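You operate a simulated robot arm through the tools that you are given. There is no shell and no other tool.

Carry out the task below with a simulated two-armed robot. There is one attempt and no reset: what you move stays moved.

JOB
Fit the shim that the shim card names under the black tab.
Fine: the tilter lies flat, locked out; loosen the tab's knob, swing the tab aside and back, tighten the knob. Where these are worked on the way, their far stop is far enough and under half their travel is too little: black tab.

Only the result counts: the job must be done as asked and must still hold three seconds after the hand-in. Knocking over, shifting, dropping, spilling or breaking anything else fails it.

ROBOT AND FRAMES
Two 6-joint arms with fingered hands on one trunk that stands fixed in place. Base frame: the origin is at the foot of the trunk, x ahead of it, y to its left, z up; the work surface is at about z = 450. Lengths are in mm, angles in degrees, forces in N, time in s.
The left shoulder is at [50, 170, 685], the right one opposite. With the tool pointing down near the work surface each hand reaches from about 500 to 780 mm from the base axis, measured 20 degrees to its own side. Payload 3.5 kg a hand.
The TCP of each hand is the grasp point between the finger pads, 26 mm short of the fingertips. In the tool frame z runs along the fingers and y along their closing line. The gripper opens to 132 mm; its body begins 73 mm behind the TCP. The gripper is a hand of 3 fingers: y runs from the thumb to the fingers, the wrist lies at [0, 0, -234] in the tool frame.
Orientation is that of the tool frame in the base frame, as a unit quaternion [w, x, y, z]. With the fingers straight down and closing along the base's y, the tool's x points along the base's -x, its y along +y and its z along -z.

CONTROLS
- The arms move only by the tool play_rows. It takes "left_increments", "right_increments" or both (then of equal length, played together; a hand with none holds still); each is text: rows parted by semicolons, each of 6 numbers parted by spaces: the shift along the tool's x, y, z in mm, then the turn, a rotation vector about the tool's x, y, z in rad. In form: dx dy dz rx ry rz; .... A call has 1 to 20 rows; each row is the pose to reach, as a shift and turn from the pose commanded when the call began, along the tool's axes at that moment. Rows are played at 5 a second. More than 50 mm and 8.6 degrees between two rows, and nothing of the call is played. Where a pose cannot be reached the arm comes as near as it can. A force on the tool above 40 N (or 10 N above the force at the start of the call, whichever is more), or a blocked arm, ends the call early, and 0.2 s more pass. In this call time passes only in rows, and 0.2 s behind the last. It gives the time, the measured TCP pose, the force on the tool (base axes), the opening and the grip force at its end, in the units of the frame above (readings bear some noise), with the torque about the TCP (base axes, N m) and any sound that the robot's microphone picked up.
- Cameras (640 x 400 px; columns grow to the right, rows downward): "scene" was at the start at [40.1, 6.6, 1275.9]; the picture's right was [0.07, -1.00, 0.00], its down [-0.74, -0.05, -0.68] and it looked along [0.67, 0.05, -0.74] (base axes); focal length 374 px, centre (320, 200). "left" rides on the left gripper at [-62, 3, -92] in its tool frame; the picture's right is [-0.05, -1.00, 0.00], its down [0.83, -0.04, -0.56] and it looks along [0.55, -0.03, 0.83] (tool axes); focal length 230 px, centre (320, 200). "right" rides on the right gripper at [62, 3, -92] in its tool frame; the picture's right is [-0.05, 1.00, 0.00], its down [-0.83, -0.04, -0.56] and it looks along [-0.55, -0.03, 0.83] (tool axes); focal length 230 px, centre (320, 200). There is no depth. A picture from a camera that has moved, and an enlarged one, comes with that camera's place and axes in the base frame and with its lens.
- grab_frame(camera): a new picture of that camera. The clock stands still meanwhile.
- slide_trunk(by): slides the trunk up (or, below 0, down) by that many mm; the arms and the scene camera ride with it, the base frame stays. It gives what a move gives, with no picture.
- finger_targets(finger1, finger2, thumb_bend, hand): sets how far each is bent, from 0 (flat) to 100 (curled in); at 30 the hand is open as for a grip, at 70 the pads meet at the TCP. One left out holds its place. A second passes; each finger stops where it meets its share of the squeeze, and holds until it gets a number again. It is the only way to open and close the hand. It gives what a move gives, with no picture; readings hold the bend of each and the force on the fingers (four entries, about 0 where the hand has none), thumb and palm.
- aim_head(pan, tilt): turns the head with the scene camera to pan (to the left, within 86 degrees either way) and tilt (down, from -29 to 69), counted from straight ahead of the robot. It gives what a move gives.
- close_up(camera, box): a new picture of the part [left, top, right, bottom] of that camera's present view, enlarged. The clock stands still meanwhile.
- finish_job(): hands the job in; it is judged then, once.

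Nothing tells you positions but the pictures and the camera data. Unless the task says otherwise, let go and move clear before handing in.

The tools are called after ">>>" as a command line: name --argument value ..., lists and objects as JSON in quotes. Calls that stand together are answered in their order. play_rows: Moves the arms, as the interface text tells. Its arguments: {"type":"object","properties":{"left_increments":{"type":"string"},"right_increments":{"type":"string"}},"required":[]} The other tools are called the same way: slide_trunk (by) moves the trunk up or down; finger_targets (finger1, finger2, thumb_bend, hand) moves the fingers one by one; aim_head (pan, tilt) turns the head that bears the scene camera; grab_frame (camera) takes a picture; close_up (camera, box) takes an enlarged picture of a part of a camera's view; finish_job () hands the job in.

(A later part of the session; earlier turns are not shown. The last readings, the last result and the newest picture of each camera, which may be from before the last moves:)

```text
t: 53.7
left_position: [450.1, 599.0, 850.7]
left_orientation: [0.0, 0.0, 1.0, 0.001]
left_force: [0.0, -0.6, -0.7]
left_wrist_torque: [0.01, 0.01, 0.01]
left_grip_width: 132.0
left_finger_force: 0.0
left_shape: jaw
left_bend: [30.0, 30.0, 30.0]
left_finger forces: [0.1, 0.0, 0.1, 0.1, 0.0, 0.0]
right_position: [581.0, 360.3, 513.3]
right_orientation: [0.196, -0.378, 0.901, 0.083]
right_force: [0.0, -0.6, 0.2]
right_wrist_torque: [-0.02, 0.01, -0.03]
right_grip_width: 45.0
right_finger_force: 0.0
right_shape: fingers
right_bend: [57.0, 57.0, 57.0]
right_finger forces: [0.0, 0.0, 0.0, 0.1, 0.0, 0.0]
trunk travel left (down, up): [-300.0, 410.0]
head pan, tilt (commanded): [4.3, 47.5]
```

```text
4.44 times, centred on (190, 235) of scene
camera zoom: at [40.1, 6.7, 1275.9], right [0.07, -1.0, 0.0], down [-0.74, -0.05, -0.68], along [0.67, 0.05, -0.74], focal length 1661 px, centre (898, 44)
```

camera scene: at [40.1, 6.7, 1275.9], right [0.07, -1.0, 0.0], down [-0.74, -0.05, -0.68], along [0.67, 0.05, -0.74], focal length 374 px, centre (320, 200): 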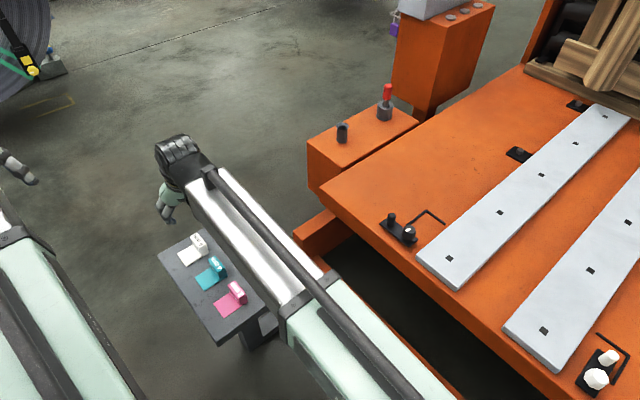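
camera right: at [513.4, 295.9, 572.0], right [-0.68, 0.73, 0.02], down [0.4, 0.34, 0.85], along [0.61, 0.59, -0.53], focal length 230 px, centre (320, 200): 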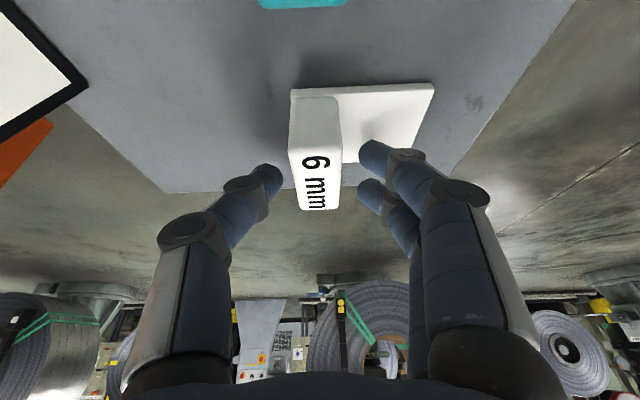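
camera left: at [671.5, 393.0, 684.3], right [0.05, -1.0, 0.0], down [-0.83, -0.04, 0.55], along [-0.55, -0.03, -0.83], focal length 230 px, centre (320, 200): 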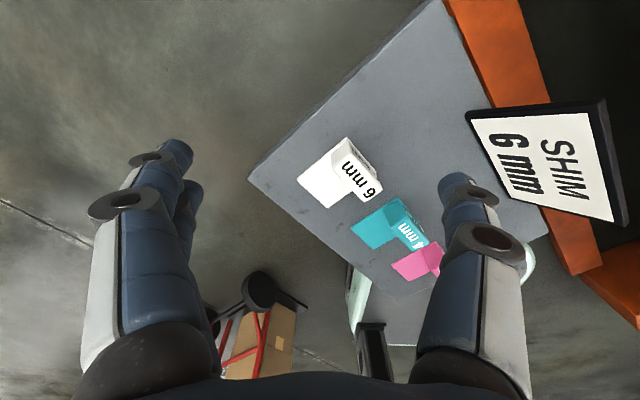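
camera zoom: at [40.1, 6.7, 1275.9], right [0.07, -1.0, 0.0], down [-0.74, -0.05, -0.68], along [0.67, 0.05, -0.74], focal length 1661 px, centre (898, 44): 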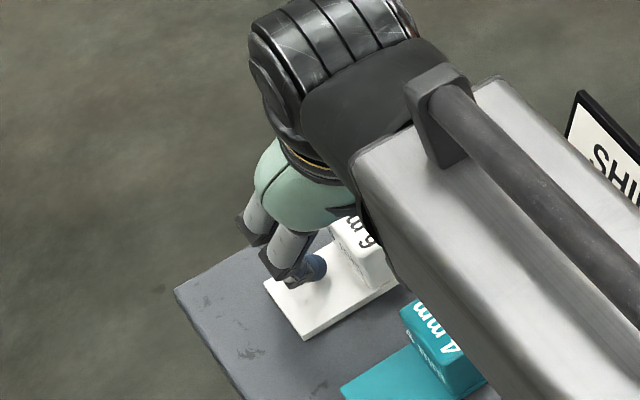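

The block sits centred between thumb and fingers. I lower 20 mm more and close gently.

>>> play_rows --right_increments "2.1 0 4.5 0 0 0; 4.2 0 9.1 0 0 0; 6.2 0 13.6 0 0 0; 8 0 17.5 0 0 0; 8 0 17.5 0 0 0"

>>> finger_targets --hand "right" --finger1 72 --finger2 72 --thumb_bend 72

>>> close_up --camera "right" --box '[220, 60, 440, 260]'

```text
t: 54.4
left_position: [447.5, 599.4, 851.7]
left_orientation: [0.001, -0.001, 1.0, -0.001]
left_force: [0.7, -0.7, -0.5]
left_wrist_torque: [-0.01, 0.0, 0.0]
left_grip_width: 132.1
left_finger_force: 0.0
left_shape: jaw
left_bend: [30.0, 30.0, 30.0]
left_finger forces: [0.0, 0.0, 0.0, 0.1, 0.1, 0.0]
right_position: [583.5, 364.6, 511.6]
right_orientation: [0.203, -0.379, 0.899, 0.089]
right_force: [-2.2, -0.2, 20.9]
right_wrist_torque: [0.39, 0.52, 0.06]
right_grip_width: 43.3
right_finger_force: 10.3
right_shape: fingers
right_bend: [63.0, 57.0, 57.0]
right_finger forces: [20.8, 0.0, 0.0, 0.0, 0.1, 0.1]
trunk travel left (down, up): [-300.0, 410.0]
head pan, tilt (commanded): [4.3, 47.5]
stopped in row 3 (right hand): the force on the tool passed its limit at 44 N (the readings are from after the stop); the commanded pose is now the measured one
```

```text
t: 55.4
left_position: [449.0, 598.7, 851.0]
left_orientation: [0.0, -0.001, 1.0, 0.0]
left_force: [-1.0, 0.1, -1.2]
left_wrist_torque: [0.0, -0.03, 0.02]
left_grip_width: 131.9
left_finger_force: 0.1
left_shape: jaw
left_bend: [30.0, 30.0, 30.0]
left_finger forces: [0.1, 0.0, 0.0, 0.0, 0.1, 0.0]
right_position: [583.1, 362.9, 506.6]
right_orientation: [0.201, -0.378, 0.9, 0.087]
right_force: [-0.6, 2.7, 9.1]
right_wrist_torque: [0.07, 0.18, -0.06]
right_grip_width: 20.4
right_finger_force: 17.3
right_shape: fingers
right_bend: [71.0, 68.0, 66.0]
right_finger forces: [18.9, 4.8, 0.0, 0.1, 11.8, 0.0]
trunk travel left (down, up): [-300.0, 410.0]
head pan, tilt (commanded): [4.3, 47.5]
```

```text
2.00 times, centred on (330, 160) of right
camera zoom: at [513.8, 297.7, 565.0], right [-0.68, 0.73, 0.03], down [0.39, 0.34, 0.86], along [0.62, 0.59, -0.52], focal length 460 px, centre (300, 280)
```

zoom: 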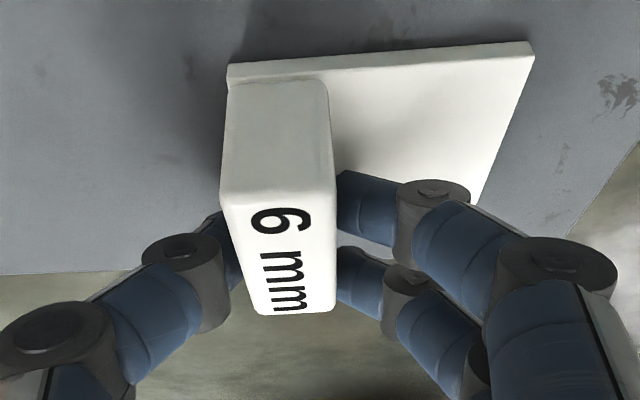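

The digits hold the block (finger 1 also rests on the plate). I lift slowly by ~15 mm and check that the shim comes up level and firmly held.

>>> play_rows --right_increments "-0.8 0 -1.8 0 0 0; -2.1 0 -4.5 0 0 0; -4.2 0 -9.1 0 0 0; -6.2 0 -13.6 0 0 0; -6.2 0 -13.6 0 0 0"

>>> close_up --camera "right" --box '[220, 60, 440, 260]'

>>> close_up --camera "scene" --box '[140, 190, 240, 280]'

```text
t: 56.6
left_position: [449.9, 598.8, 850.2]
left_orientation: [0.0, 0.0, 1.0, 0.0]
left_force: [0.4, 0.0, 0.0]
left_wrist_torque: [-0.01, 0.01, -0.03]
left_grip_width: 132.0
left_finger_force: 0.1
left_shape: jaw
left_bend: [30.0, 30.0, 30.0]
left_finger forces: [0.0, 0.0, 0.0, 0.0, 0.0, 0.0]
right_position: [582.1, 363.8, 521.7]
right_orientation: [0.201, -0.378, 0.9, 0.087]
right_force: [0.5, -0.6, -0.4]
right_wrist_torque: [0.02, -0.01, -0.01]
right_grip_width: 20.1
right_finger_force: 10.0
right_shape: fingers
right_bend: [70.0, 70.0, 67.0]
right_finger forces: [6.6, 3.3, 0.0, 0.0, 9.6, 0.0]
trunk travel left (down, up): [-300.0, 410.0]
head pan, tilt (commanded): [4.3, 47.5]
```

```text
2.00 times, centred on (330, 160) of right
camera zoom: at [513.8, 297.3, 580.3], right [-0.68, 0.73, 0.03], down [0.4, 0.34, 0.85], along [0.62, 0.59, -0.52], focal length 460 px, centre (300, 280)
```

zoom: 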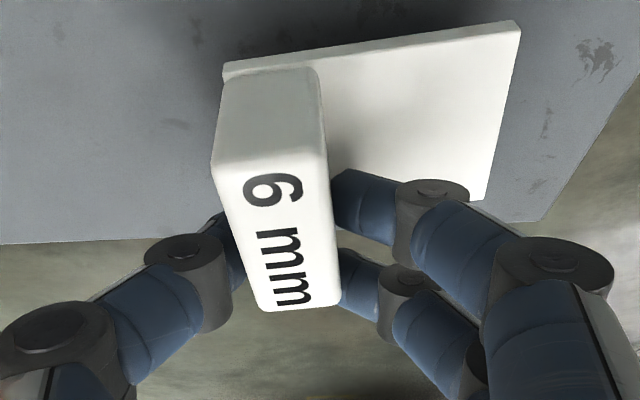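

```text
4.44 times, centred on (190, 235) of scene
camera zoom: at [40.1, 6.7, 1275.9], right [0.07, -1.0, 0.0], down [-0.74, -0.05, -0.68], along [0.67, 0.05, -0.74], focal length 1661 px, centre (898, 44)
```

zoom: 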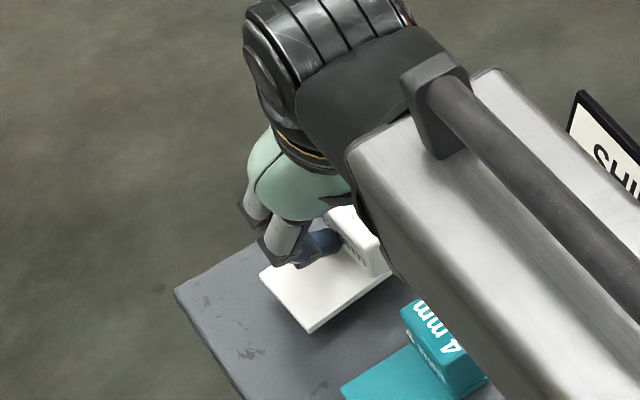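

The shim is off the shelf but looks slightly rotated in the grip. I take a closer look to quantify its attitude.

>>> close_up --camera "right" --box '[315, 65, 415, 165]'

>>> close_up --camera "right" --box '[250, 80, 350, 220]'

>>> close_up --camera "scene" --box '[175, 225, 240, 275]'

>>> grab_frame --camera "left"

```text
4.00 times, centred on (365, 115) of right
camera zoom: at [513.8, 297.3, 580.3], right [-0.68, 0.73, 0.03], down [0.4, 0.34, 0.85], along [0.62, 0.59, -0.52], focal length 920 px, centre (140, 540)
```

zoom: 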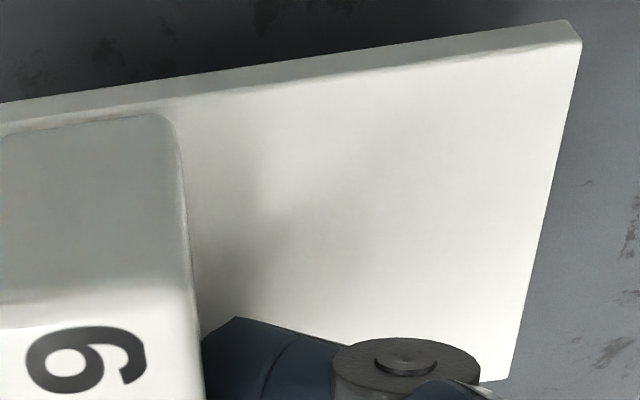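

```text
2.86 times, centred on (300, 150) of right
camera zoom: at [513.8, 297.3, 580.3], right [-0.68, 0.73, 0.03], down [0.4, 0.34, 0.85], along [0.62, 0.59, -0.52], focal length 657 px, centre (377, 343)
```

zoom: 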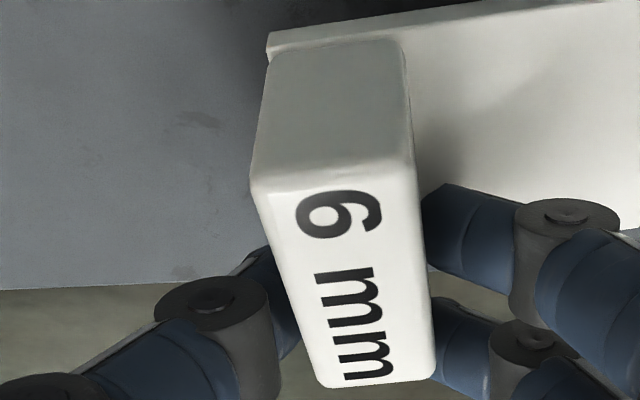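

```text
8.00 times, centred on (208, 250) of scene
camera zoom: at [40.1, 6.7, 1275.9], right [0.07, -1.0, 0.0], down [-0.74, -0.05, -0.68], along [0.67, 0.05, -0.74], focal length 2990 px, centre (1220, -200)
```

zoom: 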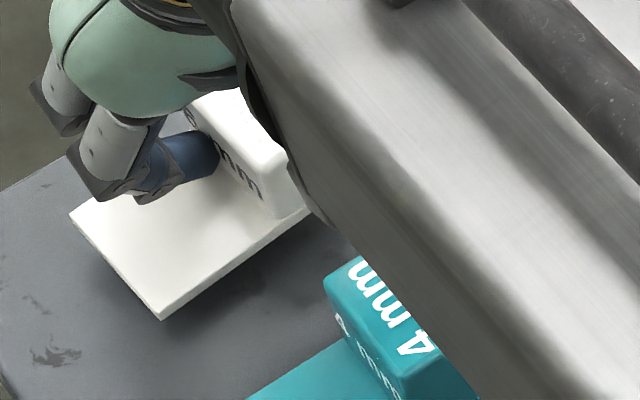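

```text
taken
camera left: at [511.2, 601.9, 944.3], right [0.05, -1.0, 0.0], down [-0.83, -0.04, 0.56], along [-0.55, -0.03, -0.83], focal length 230 px, centre (320, 200)
```

left: 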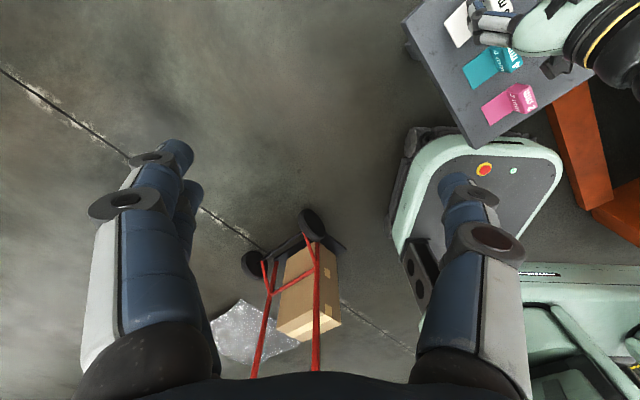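

The plate end droops about 5–6° in the grip, but it is held steadily; I'll correct that when seating. I raise it slowly to a safe carrying height and check the hold.

>>> play_rows --right_increments "-6.4 0.1 -13.6 0 0 0; -12.8 0.2 -27.2 0 0 0; -19.3 0.2 -40.7 0 0 0; -25.7 0.3 -54.3 0 0 0; -32.1 0.4 -67.9 0 0 0; -38.5 0.5 -81.5 0 0 0; -45 0.5 -95 0 0 0; -51.4 0.6 -108.6 0 0 0; -51.4 0.6 -108.6 0 0 0"

>>> close_up --camera "right" --box '[220, 60, 440, 260]'

```text
t: 58.6
left_position: [451.0, 600.0, 851.0]
left_orientation: [0.0, 0.0, 1.0, 0.0]
left_force: [-0.6, 0.4, 0.7]
left_wrist_torque: [-0.03, -0.03, 0.0]
left_grip_width: 131.9
left_finger_force: 0.1
left_shape: jaw
left_bend: [30.0, 30.0, 30.0]
left_finger forces: [0.0, 0.1, 0.0, 0.1, 0.1, 0.1]
right_position: [582.3, 362.1, 642.6]
right_orientation: [0.199, -0.378, 0.9, 0.086]
right_force: [0.7, -0.3, -0.8]
right_wrist_torque: [0.01, -0.01, 0.02]
right_grip_width: 20.5
right_finger_force: 9.8
right_shape: fingers
right_bend: [70.0, 71.0, 67.0]
right_finger forces: [6.9, 3.2, 0.1, 0.1, 9.5, 0.0]
trunk travel left (down, up): [-300.0, 410.0]
head pan, tilt (commanded): [4.3, 47.5]
```

```text
2.00 times, centred on (330, 160) of right
camera zoom: at [513.1, 297.8, 701.0], right [-0.68, 0.73, 0.03], down [0.39, 0.34, 0.85], along [0.62, 0.59, -0.52], focal length 460 px, centre (300, 280)
```

zoom: 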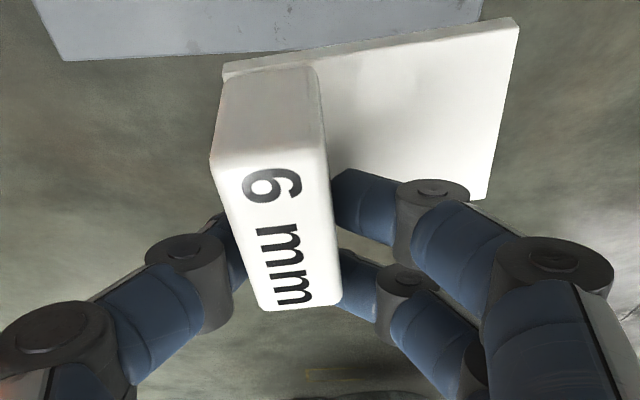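

The grip is steady. I carry the shim across at constant height, gently, to above the L-corner seat.

>>> play_rows --right_increments "6 -10.7 -2.9 0 0 0; 14.9 -26.9 -7.2 0 0 0; 26.8 -48.3 -13 0 0 0; 41.8 -75.2 -20.2 0 0 0; 59.7 -107.4 -28.8 0 0 0; 77.6 -139.6 -37.5 0 0 0; 95.5 -171.9 -46.1 0 0 0; 113.4 -204.1 -54.8 0 0 0; 131.3 -236.3 -63.4 0 0 0; 149.2 -268.6 -72.1 0 0 0; 167 -300.8 -80.7 0 0 0; 184.9 -333 -89.3 0 0 0; 202.8 -365.2 -98 0 0 0; 220.7 -397.5 -106.6 0 0 0; 238.6 -429.7 -115.3 0 0 0; 256.5 -461.9 -123.9 0 0 0; 271.5 -488.8 -131.1 0 0 0; 283.4 -510.2 -136.9 0 0 0; 292.3 -526.4 -141.2 0 0 0; 298.3 -537.1 -144.1 0 0 0"

>>> grab_frame --camera "right"

>>> grab_frame --camera "scene"

```text
t: 62.8
left_position: [450.2, 598.8, 851.1]
left_orientation: [0.0, 0.0, 1.0, 0.0]
left_force: [0.6, 0.2, 0.6]
left_wrist_torque: [-0.01, -0.01, 0.01]
left_grip_width: 132.0
left_finger_force: 0.0
left_shape: jaw
left_bend: [30.0, 30.0, 30.0]
left_finger forces: [0.0, 0.0, 0.0, 0.1, 0.1, 0.0]
right_position: [733.9, -249.9, 643.1]
right_orientation: [0.199, -0.379, 0.9, 0.086]
right_force: [1.4, -0.2, 0.5]
right_wrist_torque: [0.01, -0.02, -0.01]
right_grip_width: 19.8
right_finger_force: 9.1
right_shape: fingers
right_bend: [69.0, 71.0, 68.0]
right_finger forces: [7.6, 1.9, 0.0, 0.1, 8.8, 0.0]
trunk travel left (down, up): [-300.0, 410.0]
head pan, tilt (commanded): [4.3, 47.5]
```

```text
taken
camera right: at [666.3, -315.6, 700.7], right [-0.68, 0.73, 0.03], down [0.39, 0.34, 0.85], along [0.62, 0.59, -0.52], focal length 230 px, centre (320, 200)
```

right: 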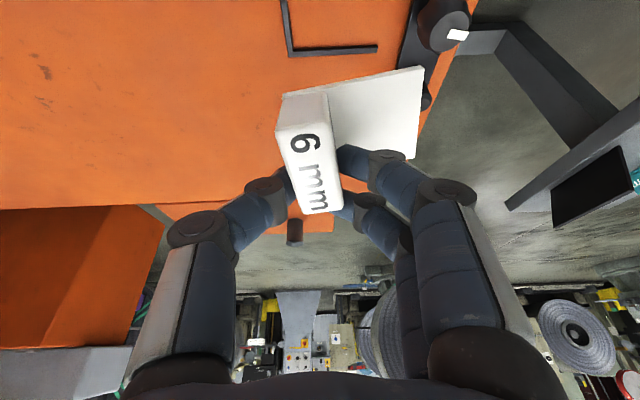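

```text
taken
camera scene: at [40.1, 6.6, 1275.9], right [0.07, -1.0, 0.0], down [-0.74, -0.05, -0.68], along [0.67, 0.05, -0.74], focal length 374 px, centre (320, 200)
```

scene: 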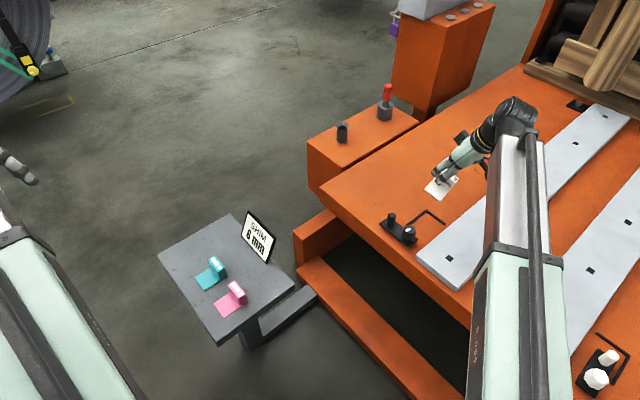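

The shim is above the seat region (L visible ahead). I check its attitude in the grip once more.

>>> close_up --camera "right" --box '[260, 50, 440, 220]'

>>> close_up --camera "scene" --box '[370, 100, 520, 260]'

>>> close_up --camera "right" --box '[260, 0, 480, 120]'

```text
2.35 times, centred on (350, 135) of right
camera zoom: at [666.3, -315.6, 700.7], right [-0.68, 0.73, 0.03], down [0.39, 0.34, 0.85], along [0.62, 0.59, -0.52], focal length 541 px, centre (249, 353)
```

zoom: 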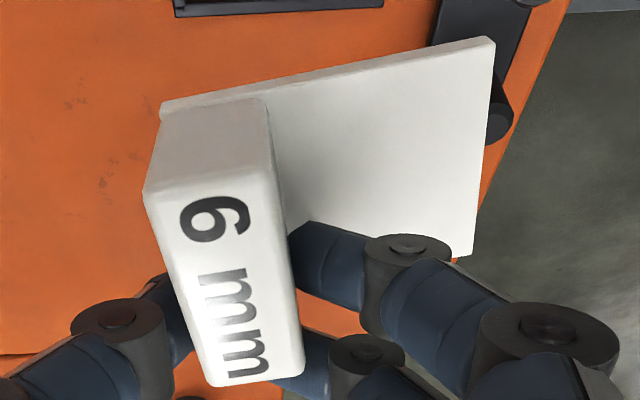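

```text
2.50 times, centred on (445, 180) of scene
camera zoom: at [40.1, 6.6, 1275.9], right [0.07, -1.0, 0.0], down [-0.74, -0.05, -0.68], along [0.67, 0.05, -0.74], focal length 934 px, centre (8, 250)
```

zoom: 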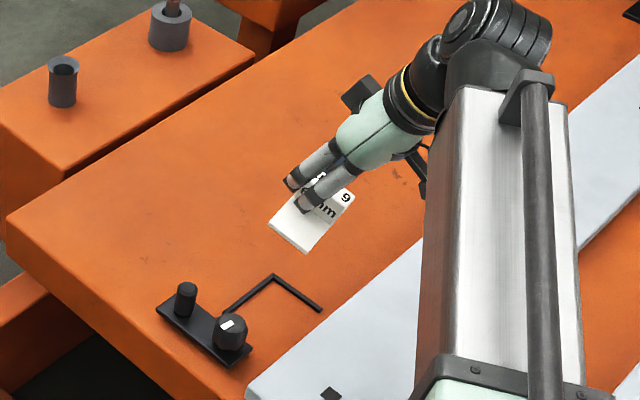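

```text
2.91 times, centred on (370, 60) of right
camera zoom: at [666.3, -315.6, 700.7], right [-0.68, 0.73, 0.03], down [0.39, 0.34, 0.85], along [0.62, 0.59, -0.52], focal length 669 px, centre (174, 607)
```

zoom: 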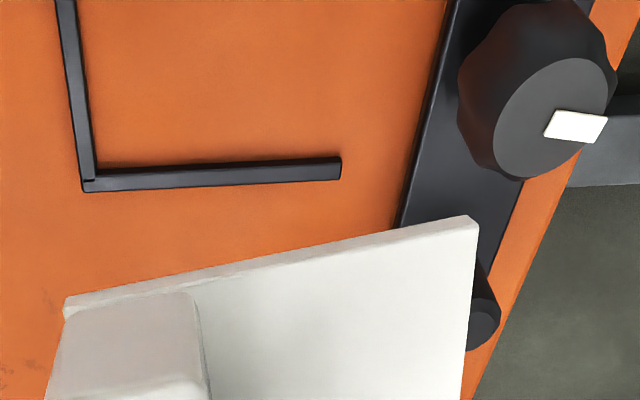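

The plate end now droops ~8–9° relative to the hand. I rotate the hand about the fence-normal axis to level the shim, and lower 60 mm.

>>> play_rows --right_increments "4.3 0 9 -0.034 0 0.016; 8.6 0 18.1 -0.068 0 0.032; 12.8 0 27.2 -0.102 0 0.048; 17.1 0 36.2 -0.136 0 0.064; 21.4 0 45.3 -0.136 0 0.064; 25.7 0 54.3 -0.136 0 0.064; 25.7 0 54.3 -0.136 0 0.064"

>>> grab_frame --camera "right"

>>> close_up --camera "right" --box '[220, 40, 460, 240]'

>>> close_up --camera "scene" --box '[380, 140, 480, 250]'

```text
t: 64.4
left_position: [449.4, 598.9, 851.1]
left_orientation: [0.0, 0.0, 1.0, 0.001]
left_force: [-0.1, -0.5, 0.0]
left_wrist_torque: [0.02, 0.02, -0.01]
left_grip_width: 131.8
left_finger_force: 0.0
left_shape: jaw
left_bend: [30.0, 30.0, 30.0]
left_finger forces: [0.0, 0.0, 0.1, 0.1, 0.0, 0.1]
right_position: [735.7, -249.4, 582.1]
right_orientation: [0.17, -0.362, 0.903, 0.155]
right_force: [-0.5, -1.0, -0.2]
right_wrist_torque: [0.0, 0.0, 0.0]
right_grip_width: 19.6
right_finger_force: 9.1
right_shape: fingers
right_bend: [69.0, 71.0, 68.0]
right_finger forces: [7.4, 1.8, 0.0, 0.0, 8.9, 0.0]
trunk travel left (down, up): [-300.0, 410.0]
head pan, tilt (commanded): [4.3, 47.5]
```

```text
taken
camera right: at [673.3, -320.4, 640.5], right [-0.67, 0.72, 0.18], down [0.49, 0.25, 0.84], along [0.56, 0.65, -0.52], focal length 230 px, centre (320, 200)
```

right: 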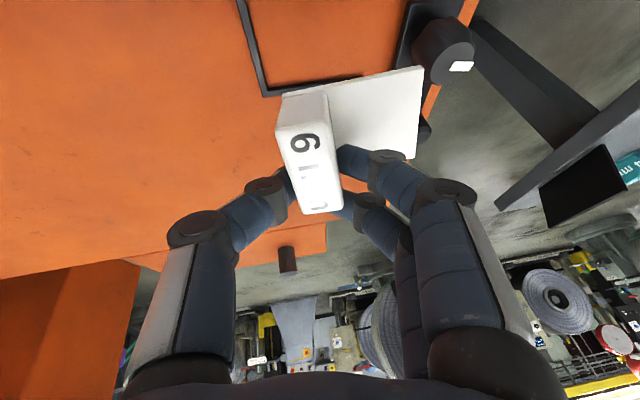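

```text
2.00 times, centred on (340, 140) of right
camera zoom: at [673.3, -320.4, 640.5], right [-0.67, 0.72, 0.18], down [0.49, 0.25, 0.84], along [0.56, 0.65, -0.52], focal length 460 px, centre (280, 320)
```

zoom: 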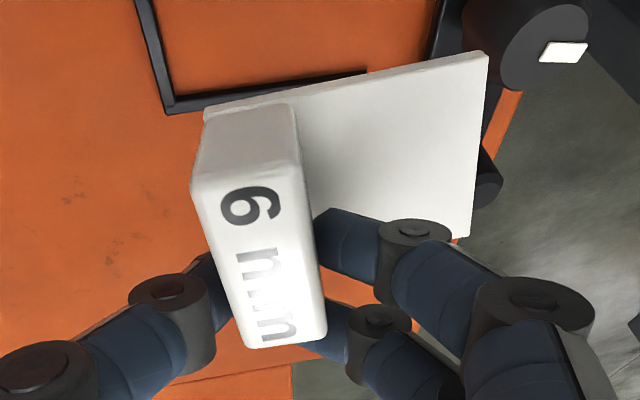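

```text
3.64 times, centred on (430, 195) of scene
camera zoom: at [40.2, 6.6, 1275.9], right [0.07, -1.0, 0.0], down [-0.74, -0.05, -0.68], along [0.67, 0.05, -0.74], focal length 1359 px, centre (-80, 218)
```

zoom: 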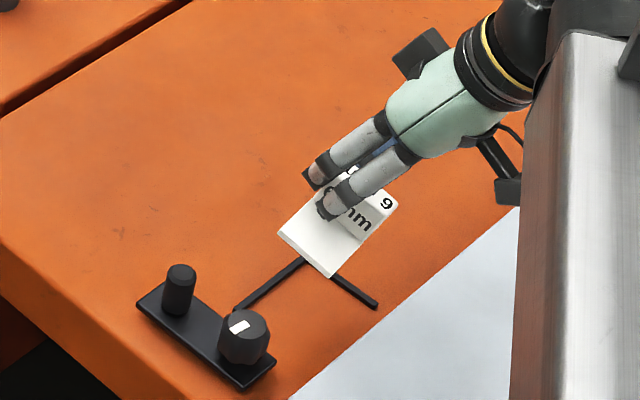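

The shim's plate edge is now parallel to the fence arm in the picture. I lower another 50 mm and then compare shim and fence corners directly.

>>> play_rows --right_increments "4.2 -1.6 8.9 0 0 0; 8.4 -3.1 17.9 0 0 0; 12.6 -4.7 26.8 0 0 0; 16.8 -6.3 35.8 0 0 0; 20.9 -7.8 44.7 0 0 0; 20.9 -7.8 44.7 0 0 0"

>>> grab_frame --camera "right"

>>> close_up --camera "right" --box '[220, 40, 460, 240]'

>>> close_up --camera "scene" --box '[390, 160, 470, 250]'

```text
t: 65.8
left_position: [449.4, 598.5, 852.4]
left_orientation: [-0.001, 0.0, 1.0, -0.001]
left_force: [-0.5, 0.2, -1.0]
left_wrist_torque: [0.01, -0.01, -0.01]
left_grip_width: 131.9
left_finger_force: 0.0
left_shape: jaw
left_bend: [30.0, 30.0, 30.0]
left_finger forces: [0.0, 0.0, 0.0, 0.1, 0.1, 0.0]
right_position: [734.6, -248.9, 532.7]
right_orientation: [0.17, -0.362, 0.903, 0.154]
right_force: [0.0, -0.8, -1.1]
right_wrist_torque: [-0.01, -0.01, -0.02]
right_grip_width: 19.6
right_finger_force: 9.0
right_shape: fingers
right_bend: [69.0, 71.0, 68.0]
right_finger forces: [7.5, 1.8, 0.0, 0.1, 8.8, 0.0]
trunk travel left (down, up): [-300.0, 410.0]
head pan, tilt (commanded): [4.3, 47.5]
```

```text
taken
camera right: at [672.6, -320.2, 590.5], right [-0.67, 0.72, 0.18], down [0.49, 0.25, 0.84], along [0.56, 0.65, -0.52], focal length 230 px, centre (320, 200)
```

right: 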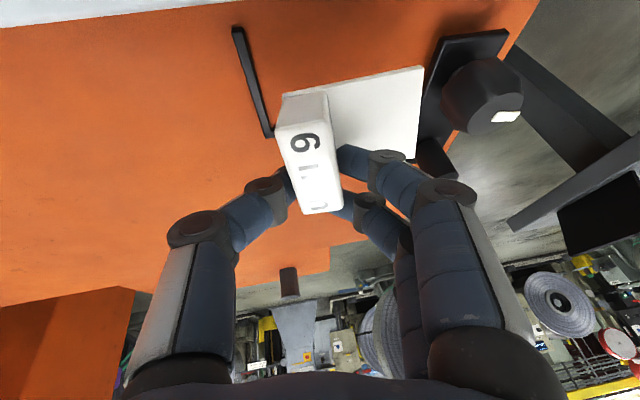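

```text
2.00 times, centred on (340, 140) of right
camera zoom: at [672.6, -320.2, 590.5], right [-0.67, 0.72, 0.18], down [0.49, 0.25, 0.84], along [0.56, 0.65, -0.52], focal length 460 px, centre (280, 320)
```

zoom: 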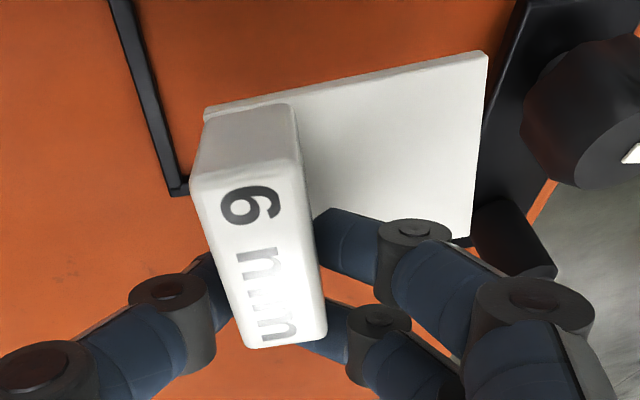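

```text
4.44 times, centred on (430, 205) of scene
camera zoom: at [40.2, 6.6, 1275.9], right [0.07, -1.0, 0.0], down [-0.74, -0.05, -0.68], along [0.67, 0.05, -0.74], focal length 1661 px, centre (-169, 178)
```

zoom: 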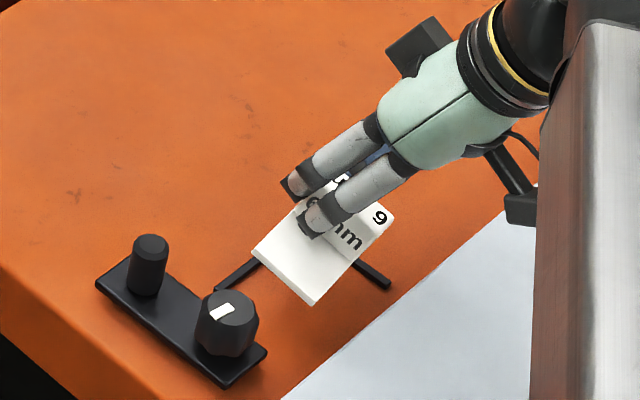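

Before lowering further I measure the shim's attitude precisely with larger zooms.

>>> close_up --camera "right" --box '[370, 50, 450, 170]'

>>> close_up --camera "right" --box '[225, 70, 345, 150]'

>>> close_up --camera "scene" --box '[420, 180, 480, 230]'

```text
3.33 times, centred on (410, 110) of right
camera zoom: at [672.6, -320.2, 590.5], right [-0.67, 0.72, 0.18], down [0.49, 0.25, 0.84], along [0.56, 0.65, -0.52], focal length 767 px, centre (20, 500)
```

zoom: 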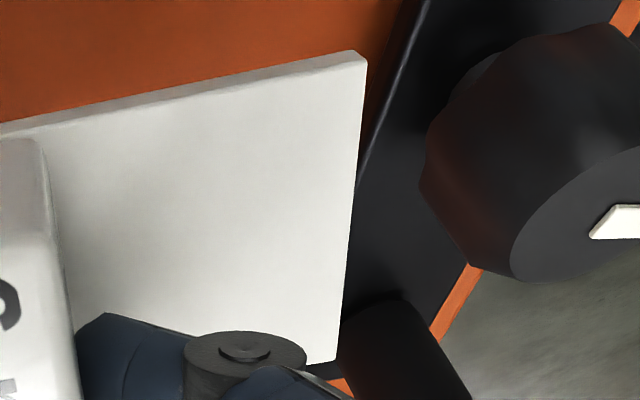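

```text
5.00 times, centred on (285, 110) of right
camera zoom: at [672.6, -320.2, 590.5], right [-0.67, 0.72, 0.18], down [0.49, 0.25, 0.84], along [0.56, 0.65, -0.52], focal length 1150 px, centre (495, 650)
```

zoom: 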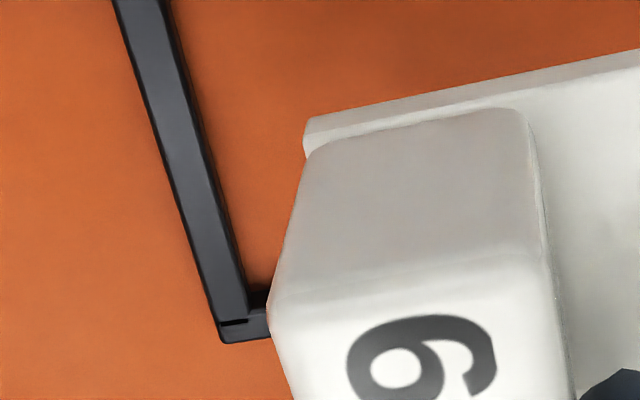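

```text
8.00 times, centred on (450, 205) of scene
camera zoom: at [40.2, 6.6, 1275.9], right [0.07, -1.0, 0.0], down [-0.74, -0.05, -0.68], along [0.67, 0.05, -0.74], focal length 2990 px, centre (-720, 160)
```

zoom: 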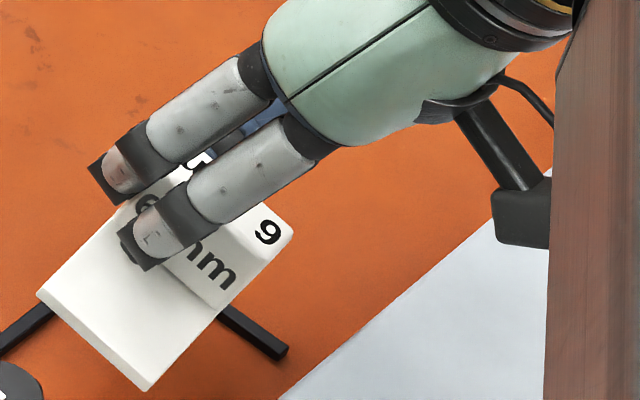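

The shim has also slipped ~9° about the closing axis (the far end is higher) and a few degrees in yaw. I counter-rotate the hand about that axis to level it, staying at this height, then re-check.

>>> play_rows --right_increments "0 0 0 0.0034 0.052 0.0075; 0 0 0 0.0068 0.103 0.015; 0 0 0 0.0102 0.155 0.0225; 0 0 0 0.0102 0.155 0.0225"

>>> close_up --camera "right" --box '[220, 40, 460, 240]'

>>> close_up --camera "scene" --box '[410, 170, 490, 240]'

```text
t: 66.8
left_position: [449.0, 599.1, 851.2]
left_orientation: [0.0, 0.0, 1.0, -0.001]
left_force: [-0.1, -0.6, -0.1]
left_wrist_torque: [-0.05, -0.02, 0.01]
left_grip_width: 131.9
left_finger_force: 0.0
left_shape: jaw
left_bend: [30.0, 30.0, 30.0]
left_finger forces: [0.1, 0.0, 0.0, 0.0, 0.0, 0.0]
right_position: [735.0, -249.4, 533.8]
right_orientation: [0.1, -0.361, 0.919, 0.122]
right_force: [-0.5, -0.2, -0.2]
right_wrist_torque: [0.01, 0.01, 0.0]
right_grip_width: 19.5
right_finger_force: 9.1
right_shape: fingers
right_bend: [69.0, 71.0, 68.0]
right_finger forces: [7.6, 1.8, 0.0, 0.0, 8.8, 0.1]
trunk travel left (down, up): [-300.0, 410.0]
head pan, tilt (commanded): [4.3, 47.5]
```

```text
2.00 times, centred on (340, 140) of right
camera zoom: at [679.3, -313.2, 605.2], right [-0.65, 0.74, 0.17], down [0.57, 0.34, 0.75], along [0.5, 0.58, -0.64], focal length 460 px, centre (280, 320)
```

zoom: 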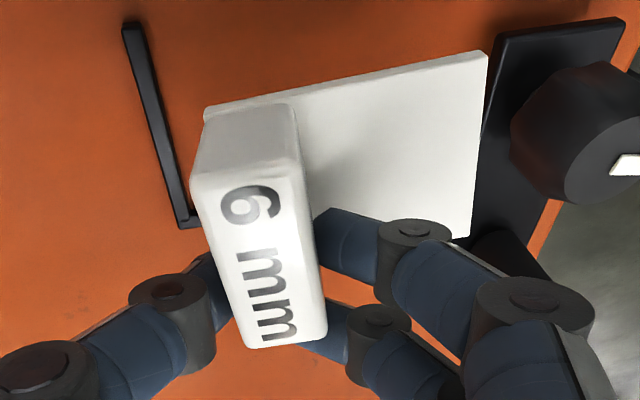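

```text
5.71 times, centred on (450, 205) of scene
camera zoom: at [40.2, 6.6, 1275.9], right [0.07, -1.0, 0.0], down [-0.74, -0.05, -0.68], along [0.67, 0.05, -0.74], focal length 2136 px, centre (-423, 171)
```

zoom: 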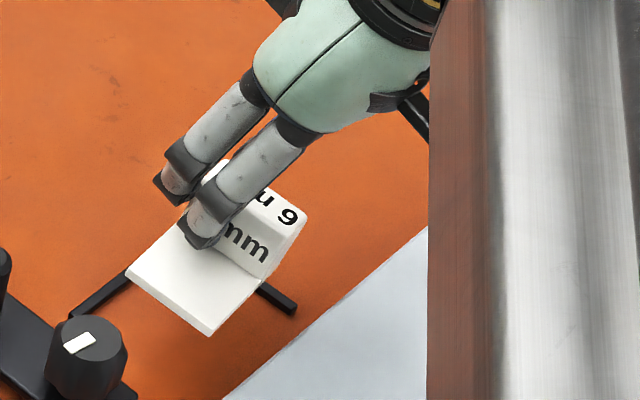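

Still ~9° tilt along the width and ~5° yaw remain. I apply a second correcting rotation and re-measure.

>>> play_rows --right_increments "0 0 0 0.021 0.047 0.032; 0 0 0 0.042 0.094 0.064; 0 0 0 0.0627 0.1411 0.0961; 0 0 0 0.0627 0.1411 0.0961"

>>> close_up --camera "right" --box '[220, 40, 460, 240]'

>>> close_up --camera "scene" --box '[400, 170, 480, 240]'

```text
t: 67.8
left_position: [449.7, 600.0, 851.7]
left_orientation: [0.0, -0.001, 1.0, -0.001]
left_force: [0.1, -1.0, 0.3]
left_wrist_torque: [-0.03, 0.0, 0.01]
left_grip_width: 131.9
left_finger_force: 0.0
left_shape: jaw
left_bend: [30.0, 30.0, 30.0]
left_finger forces: [0.0, 0.1, 0.0, 0.0, 0.1, 0.0]
right_position: [734.5, -250.1, 533.4]
right_orientation: [0.04, -0.321, 0.943, 0.073]
right_force: [0.0, -0.3, -0.8]
right_wrist_torque: [0.0, 0.0, -0.01]
right_grip_width: 19.9
right_finger_force: 9.0
right_shape: fingers
right_bend: [69.0, 71.0, 68.0]
right_finger forces: [7.5, 1.8, 0.0, 0.1, 8.8, 0.1]
trunk travel left (down, up): [-300.0, 410.0]
head pan, tilt (commanded): [4.3, 47.5]
```

```text
2.00 times, centred on (340, 140) of right
camera zoom: at [680.8, -298.4, 617.5], right [-0.57, 0.81, 0.12], down [0.67, 0.37, 0.64], along [0.48, 0.45, -0.76], focal length 460 px, centre (280, 320)
```

zoom: 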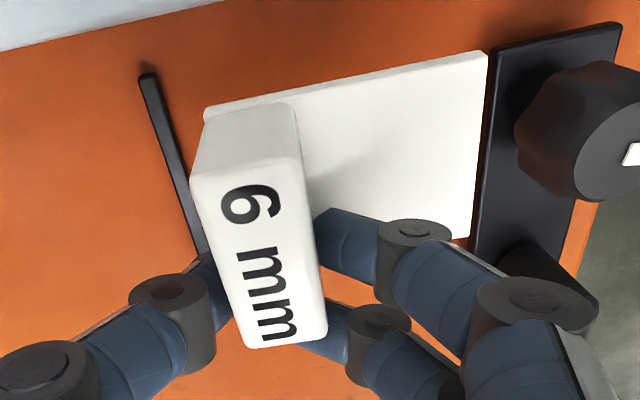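

```text
5.71 times, centred on (440, 205) of scene
camera zoom: at [40.2, 6.6, 1275.9], right [0.07, -1.0, 0.0], down [-0.74, -0.05, -0.68], along [0.67, 0.05, -0.74], focal length 2136 px, centre (-366, 171)
```

zoom: 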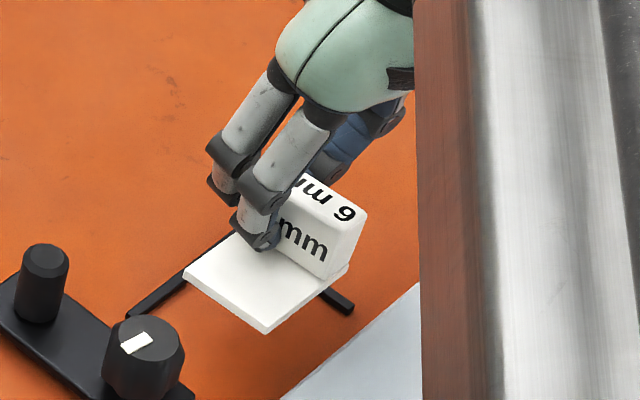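

The shim is now level and square to the fence. I move ~5 mm and ~7 mm toward the fence corner while lowering 32 mm, keeping it just above fence height, then compare gaps.

>>> play_rows --right_increments "-0.7 -1.5 6.4 0 0 0; -1.5 -3 12.8 0 0 0; -2.2 -4.6 19.2 0 0 0; -3 -6.1 25.6 0 0 0; -3.7 -7.6 32 0 0 0; -3.7 -7.6 32 0 0 0"

>>> close_up --camera "right" --box '[220, 40, 460, 240]'

>>> close_up --camera "scene" --box '[400, 170, 480, 240]'

```text
t: 69.2
left_position: [448.9, 598.8, 850.5]
left_orientation: [0.0, 0.0, 1.0, 0.0]
left_force: [0.8, 0.5, -0.2]
left_wrist_torque: [-0.02, -0.02, 0.0]
left_grip_width: 131.8
left_finger_force: 0.0
left_shape: jaw
left_bend: [30.0, 30.0, 30.0]
left_finger forces: [0.0, 0.1, 0.0, 0.0, 0.0, 0.0]
right_position: [739.4, -246.5, 501.6]
right_orientation: [0.042, -0.321, 0.943, 0.072]
right_force: [0.3, 0.2, -0.5]
right_wrist_torque: [0.03, -0.01, 0.0]
right_grip_width: 19.5
right_finger_force: 8.7
right_shape: fingers
right_bend: [69.0, 71.0, 68.0]
right_finger forces: [7.5, 1.9, 0.0, 0.1, 8.9, 0.1]
right hand out of reach, approached as far as the arm can: row 5, 6
trunk travel left (down, up): [-300.0, 410.0]
head pan, tilt (commanded): [4.3, 47.5]
```

```text
2.00 times, centred on (340, 140) of right
camera zoom: at [685.4, -295.9, 586.1], right [-0.57, 0.81, 0.12], down [0.66, 0.37, 0.65], along [0.48, 0.45, -0.75], focal length 460 px, centre (280, 320)
```

zoom: 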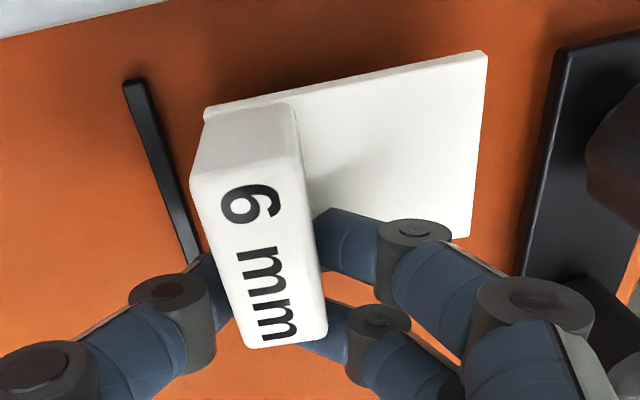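

```text
5.71 times, centred on (440, 205) of scene
camera zoom: at [40.2, 6.6, 1275.9], right [0.07, -1.0, 0.0], down [-0.74, -0.05, -0.68], along [0.67, 0.05, -0.74], focal length 2136 px, centre (-366, 171)
```

zoom: 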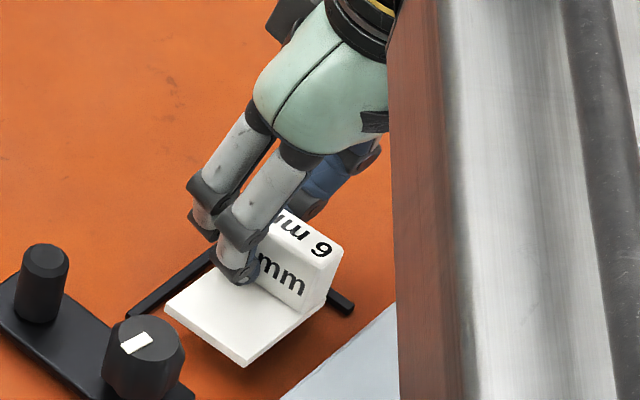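

The arm is at its reach limit in this near-vertical pose; the plate is still ~11 mm and ~7 mm short of the two fence bars but fully clear of them. I'll set the shim down flat right here, release, and then push it into the corner with an outward-leaned hand.

>>> play_rows --right_increments "3 1.8 3 0 0 0; 3.4 1.8 6 0 0 0; 3.8 1.8 9 0 0 0; 4.1 1.8 11.5 0 0 0; 4.4 1.7 14 0 0 0; 4.4 1.7 14 0 0 0"

>>> close_up --camera "right" --box '[220, 40, 460, 240]'

>>> close_up --camera "scene" --box '[400, 170, 480, 240]'

```text
t: 70.6
left_position: [449.8, 599.7, 850.7]
left_orientation: [0.0, 0.0, 1.0, 0.0]
left_force: [-0.9, -0.3, 0.4]
left_wrist_torque: [0.01, -0.03, 0.01]
left_grip_width: 131.8
left_finger_force: 0.0
left_shape: jaw
left_bend: [30.0, 30.0, 30.0]
left_finger forces: [0.0, 0.0, 0.0, 0.1, 0.0, 0.0]
right_position: [736.6, -246.3, 488.7]
right_orientation: [0.041, -0.321, 0.943, 0.072]
right_force: [-0.6, -0.9, 1.6]
right_wrist_torque: [-0.01, 0.0, 0.0]
right_grip_width: 19.8
right_finger_force: 9.6
right_shape: fingers
right_bend: [69.0, 71.0, 68.0]
right_finger forces: [7.8, 1.6, 0.0, 0.0, 9.1, 0.0]
trunk travel left (down, up): [-300.0, 410.0]
head pan, tilt (commanded): [4.3, 47.5]
```

```text
2.00 times, centred on (340, 140) of right
camera zoom: at [682.2, -295.3, 572.8], right [-0.57, 0.81, 0.12], down [0.67, 0.37, 0.65], along [0.48, 0.45, -0.76], focal length 460 px, centre (280, 320)
```

zoom: 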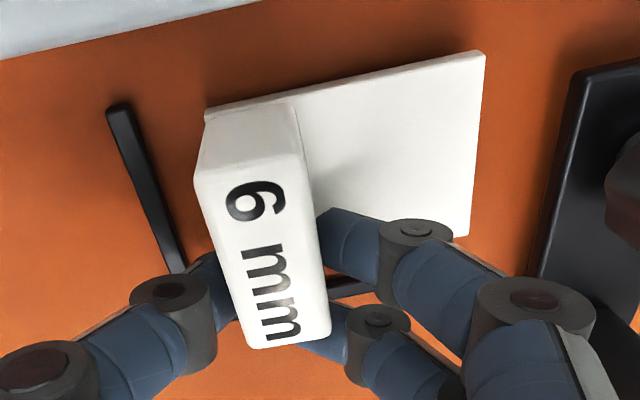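

```text
5.71 times, centred on (440, 205) of scene
camera zoom: at [40.0, 6.6, 1275.9], right [0.07, -1.0, 0.0], down [-0.74, -0.05, -0.68], along [0.67, 0.05, -0.74], focal length 2136 px, centre (-366, 171)
```

zoom: 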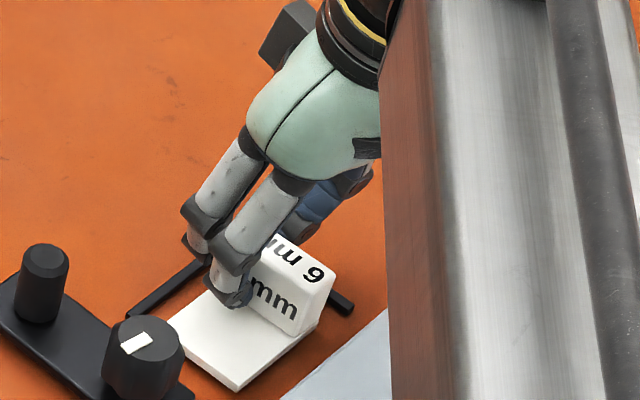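

First light contact is showing. I press down a few millimetres more to flatten the plate on the table.

>>> play_rows --right_increments "0.2 -0.2 1.5 0 0 0; 0.4 -0.3 3 0 0 0; 0.5 -0.5 4.4 0 0 0; 0.7 -0.7 5.9 0 0 0; 0.7 -0.7 5.9 0 0 0"

>>> close_up --camera "right" --box '[220, 40, 460, 240]'

>>> close_up --camera "scene" --box '[400, 170, 480, 240]'

```text
t: 71.8
left_position: [448.8, 599.9, 851.8]
left_orientation: [0.0, 0.001, 1.0, 0.0]
left_force: [-0.1, -0.8, -0.3]
left_wrist_torque: [-0.02, 0.0, 0.02]
left_grip_width: 131.6
left_finger_force: 0.1
left_shape: jaw
left_bend: [30.0, 30.0, 30.0]
left_finger forces: [0.0, 0.0, 0.1, 0.1, 0.0, 0.1]
right_position: [736.5, -247.0, 485.0]
right_orientation: [0.043, -0.321, 0.943, 0.071]
right_force: [3.1, -1.8, 22.3]
right_wrist_torque: [0.05, 0.14, -0.05]
right_grip_width: 19.3
right_finger_force: 15.7
right_shape: fingers
right_bend: [70.0, 72.0, 69.0]
right_finger forces: [15.6, 2.3, 0.0, 0.0, 13.1, 0.1]
trunk travel left (down, up): [-300.0, 410.0]
head pan, tilt (commanded): [4.3, 47.5]
```

```text
2.00 times, centred on (340, 140) of right
camera zoom: at [682.3, -295.8, 568.4], right [-0.57, 0.81, 0.11], down [0.66, 0.37, 0.65], along [0.48, 0.45, -0.75], focal length 460 px, centre (280, 320)
```

zoom: 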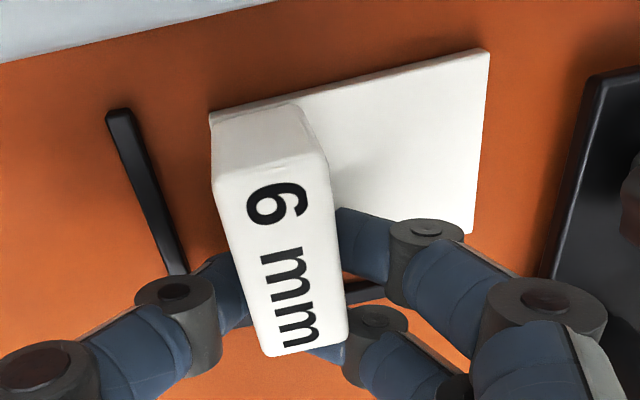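

```text
5.71 times, centred on (440, 205) of scene
camera zoom: at [38.4, 7.2, 1276.2], right [0.07, -1.0, 0.0], down [-0.73, -0.06, -0.68], along [0.67, 0.05, -0.74], focal length 2136 px, centre (-366, 171)
```

zoom: 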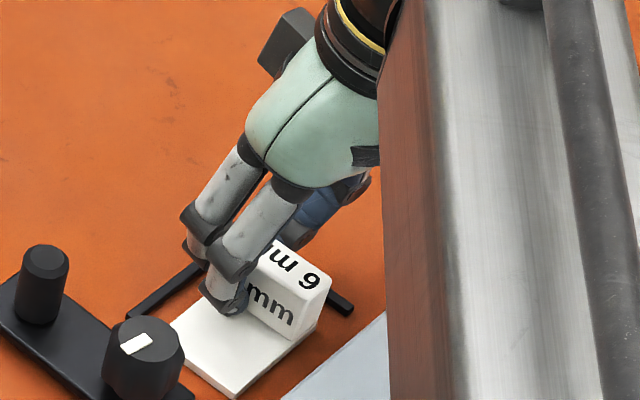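

The plate is flat on the table. I relieve the press slightly, then open just enough to release before rising.

>>> play_rows --right_increments "-0.3 0.3 -2.5 0 0 0; -0.3 0.3 -2.5 0 0 0"

>>> finger_targets --hand "right" --finger1 65 --finger2 66 --thumb_bend 64

>>> close_up --camera "right" --box '[220, 40, 460, 240]'

```text
t: 72.4
left_position: [448.3, 599.9, 852.3]
left_orientation: [0.0, 0.0, 1.0, 0.0]
left_force: [-0.4, -0.5, 0.2]
left_wrist_torque: [0.01, -0.01, -0.02]
left_grip_width: 131.5
left_finger_force: 0.1
left_shape: jaw
left_bend: [30.0, 30.0, 30.0]
left_finger forces: [0.1, 0.0, 0.0, 0.1, 0.0, 0.1]
right_position: [736.3, -246.5, 485.2]
right_orientation: [0.041, -0.321, 0.944, 0.071]
right_force: [1.9, -2.3, 12.7]
right_wrist_torque: [-0.02, -0.03, -0.04]
right_grip_width: 19.3
right_finger_force: 12.1
right_shape: fingers
right_bend: [70.0, 72.0, 69.0]
right_finger forces: [8.8, 2.3, 0.0, 0.1, 12.7, 0.0]
trunk travel left (down, up): [-300.0, 410.0]
head pan, tilt (commanded): [4.3, 47.5]
```

```text
t: 73.4
left_position: [449.0, 598.9, 851.2]
left_orientation: [0.0, 0.001, 1.0, 0.0]
left_force: [0.6, -0.3, -1.1]
left_wrist_torque: [0.01, 0.01, 0.0]
left_grip_width: 131.6
left_finger_force: 0.1
left_shape: jaw
left_bend: [30.0, 30.0, 30.0]
left_finger forces: [0.0, 0.0, 0.0, 0.0, 0.1, 0.0]
right_position: [736.3, -247.3, 484.8]
right_orientation: [0.041, -0.321, 0.943, 0.073]
right_force: [-4.2, 1.8, 10.7]
right_wrist_torque: [0.14, 0.25, 0.02]
right_grip_width: 23.0
right_finger_force: 6.6
right_shape: fingers
right_bend: [68.0, 66.0, 64.0]
right_finger forces: [13.5, 0.0, 0.0, 0.0, 0.1, 0.0]
trunk travel left (down, up): [-300.0, 410.0]
head pan, tilt (commanded): [4.3, 47.5]
```

```text
2.00 times, centred on (340, 140) of right
camera zoom: at [682.3, -295.3, 569.2], right [-0.57, 0.81, 0.12], down [0.67, 0.37, 0.65], along [0.48, 0.45, -0.75], focal length 460 px, centre (280, 320)
```

zoom: 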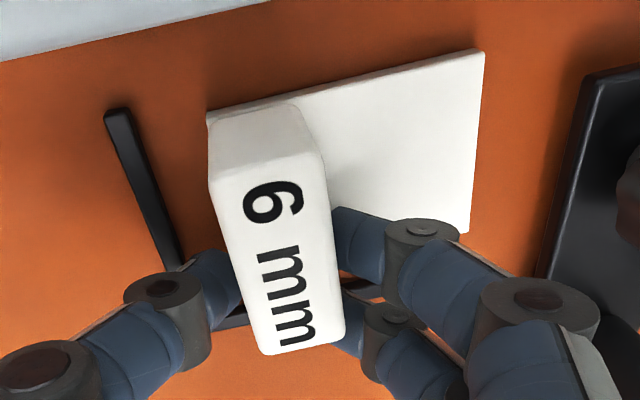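

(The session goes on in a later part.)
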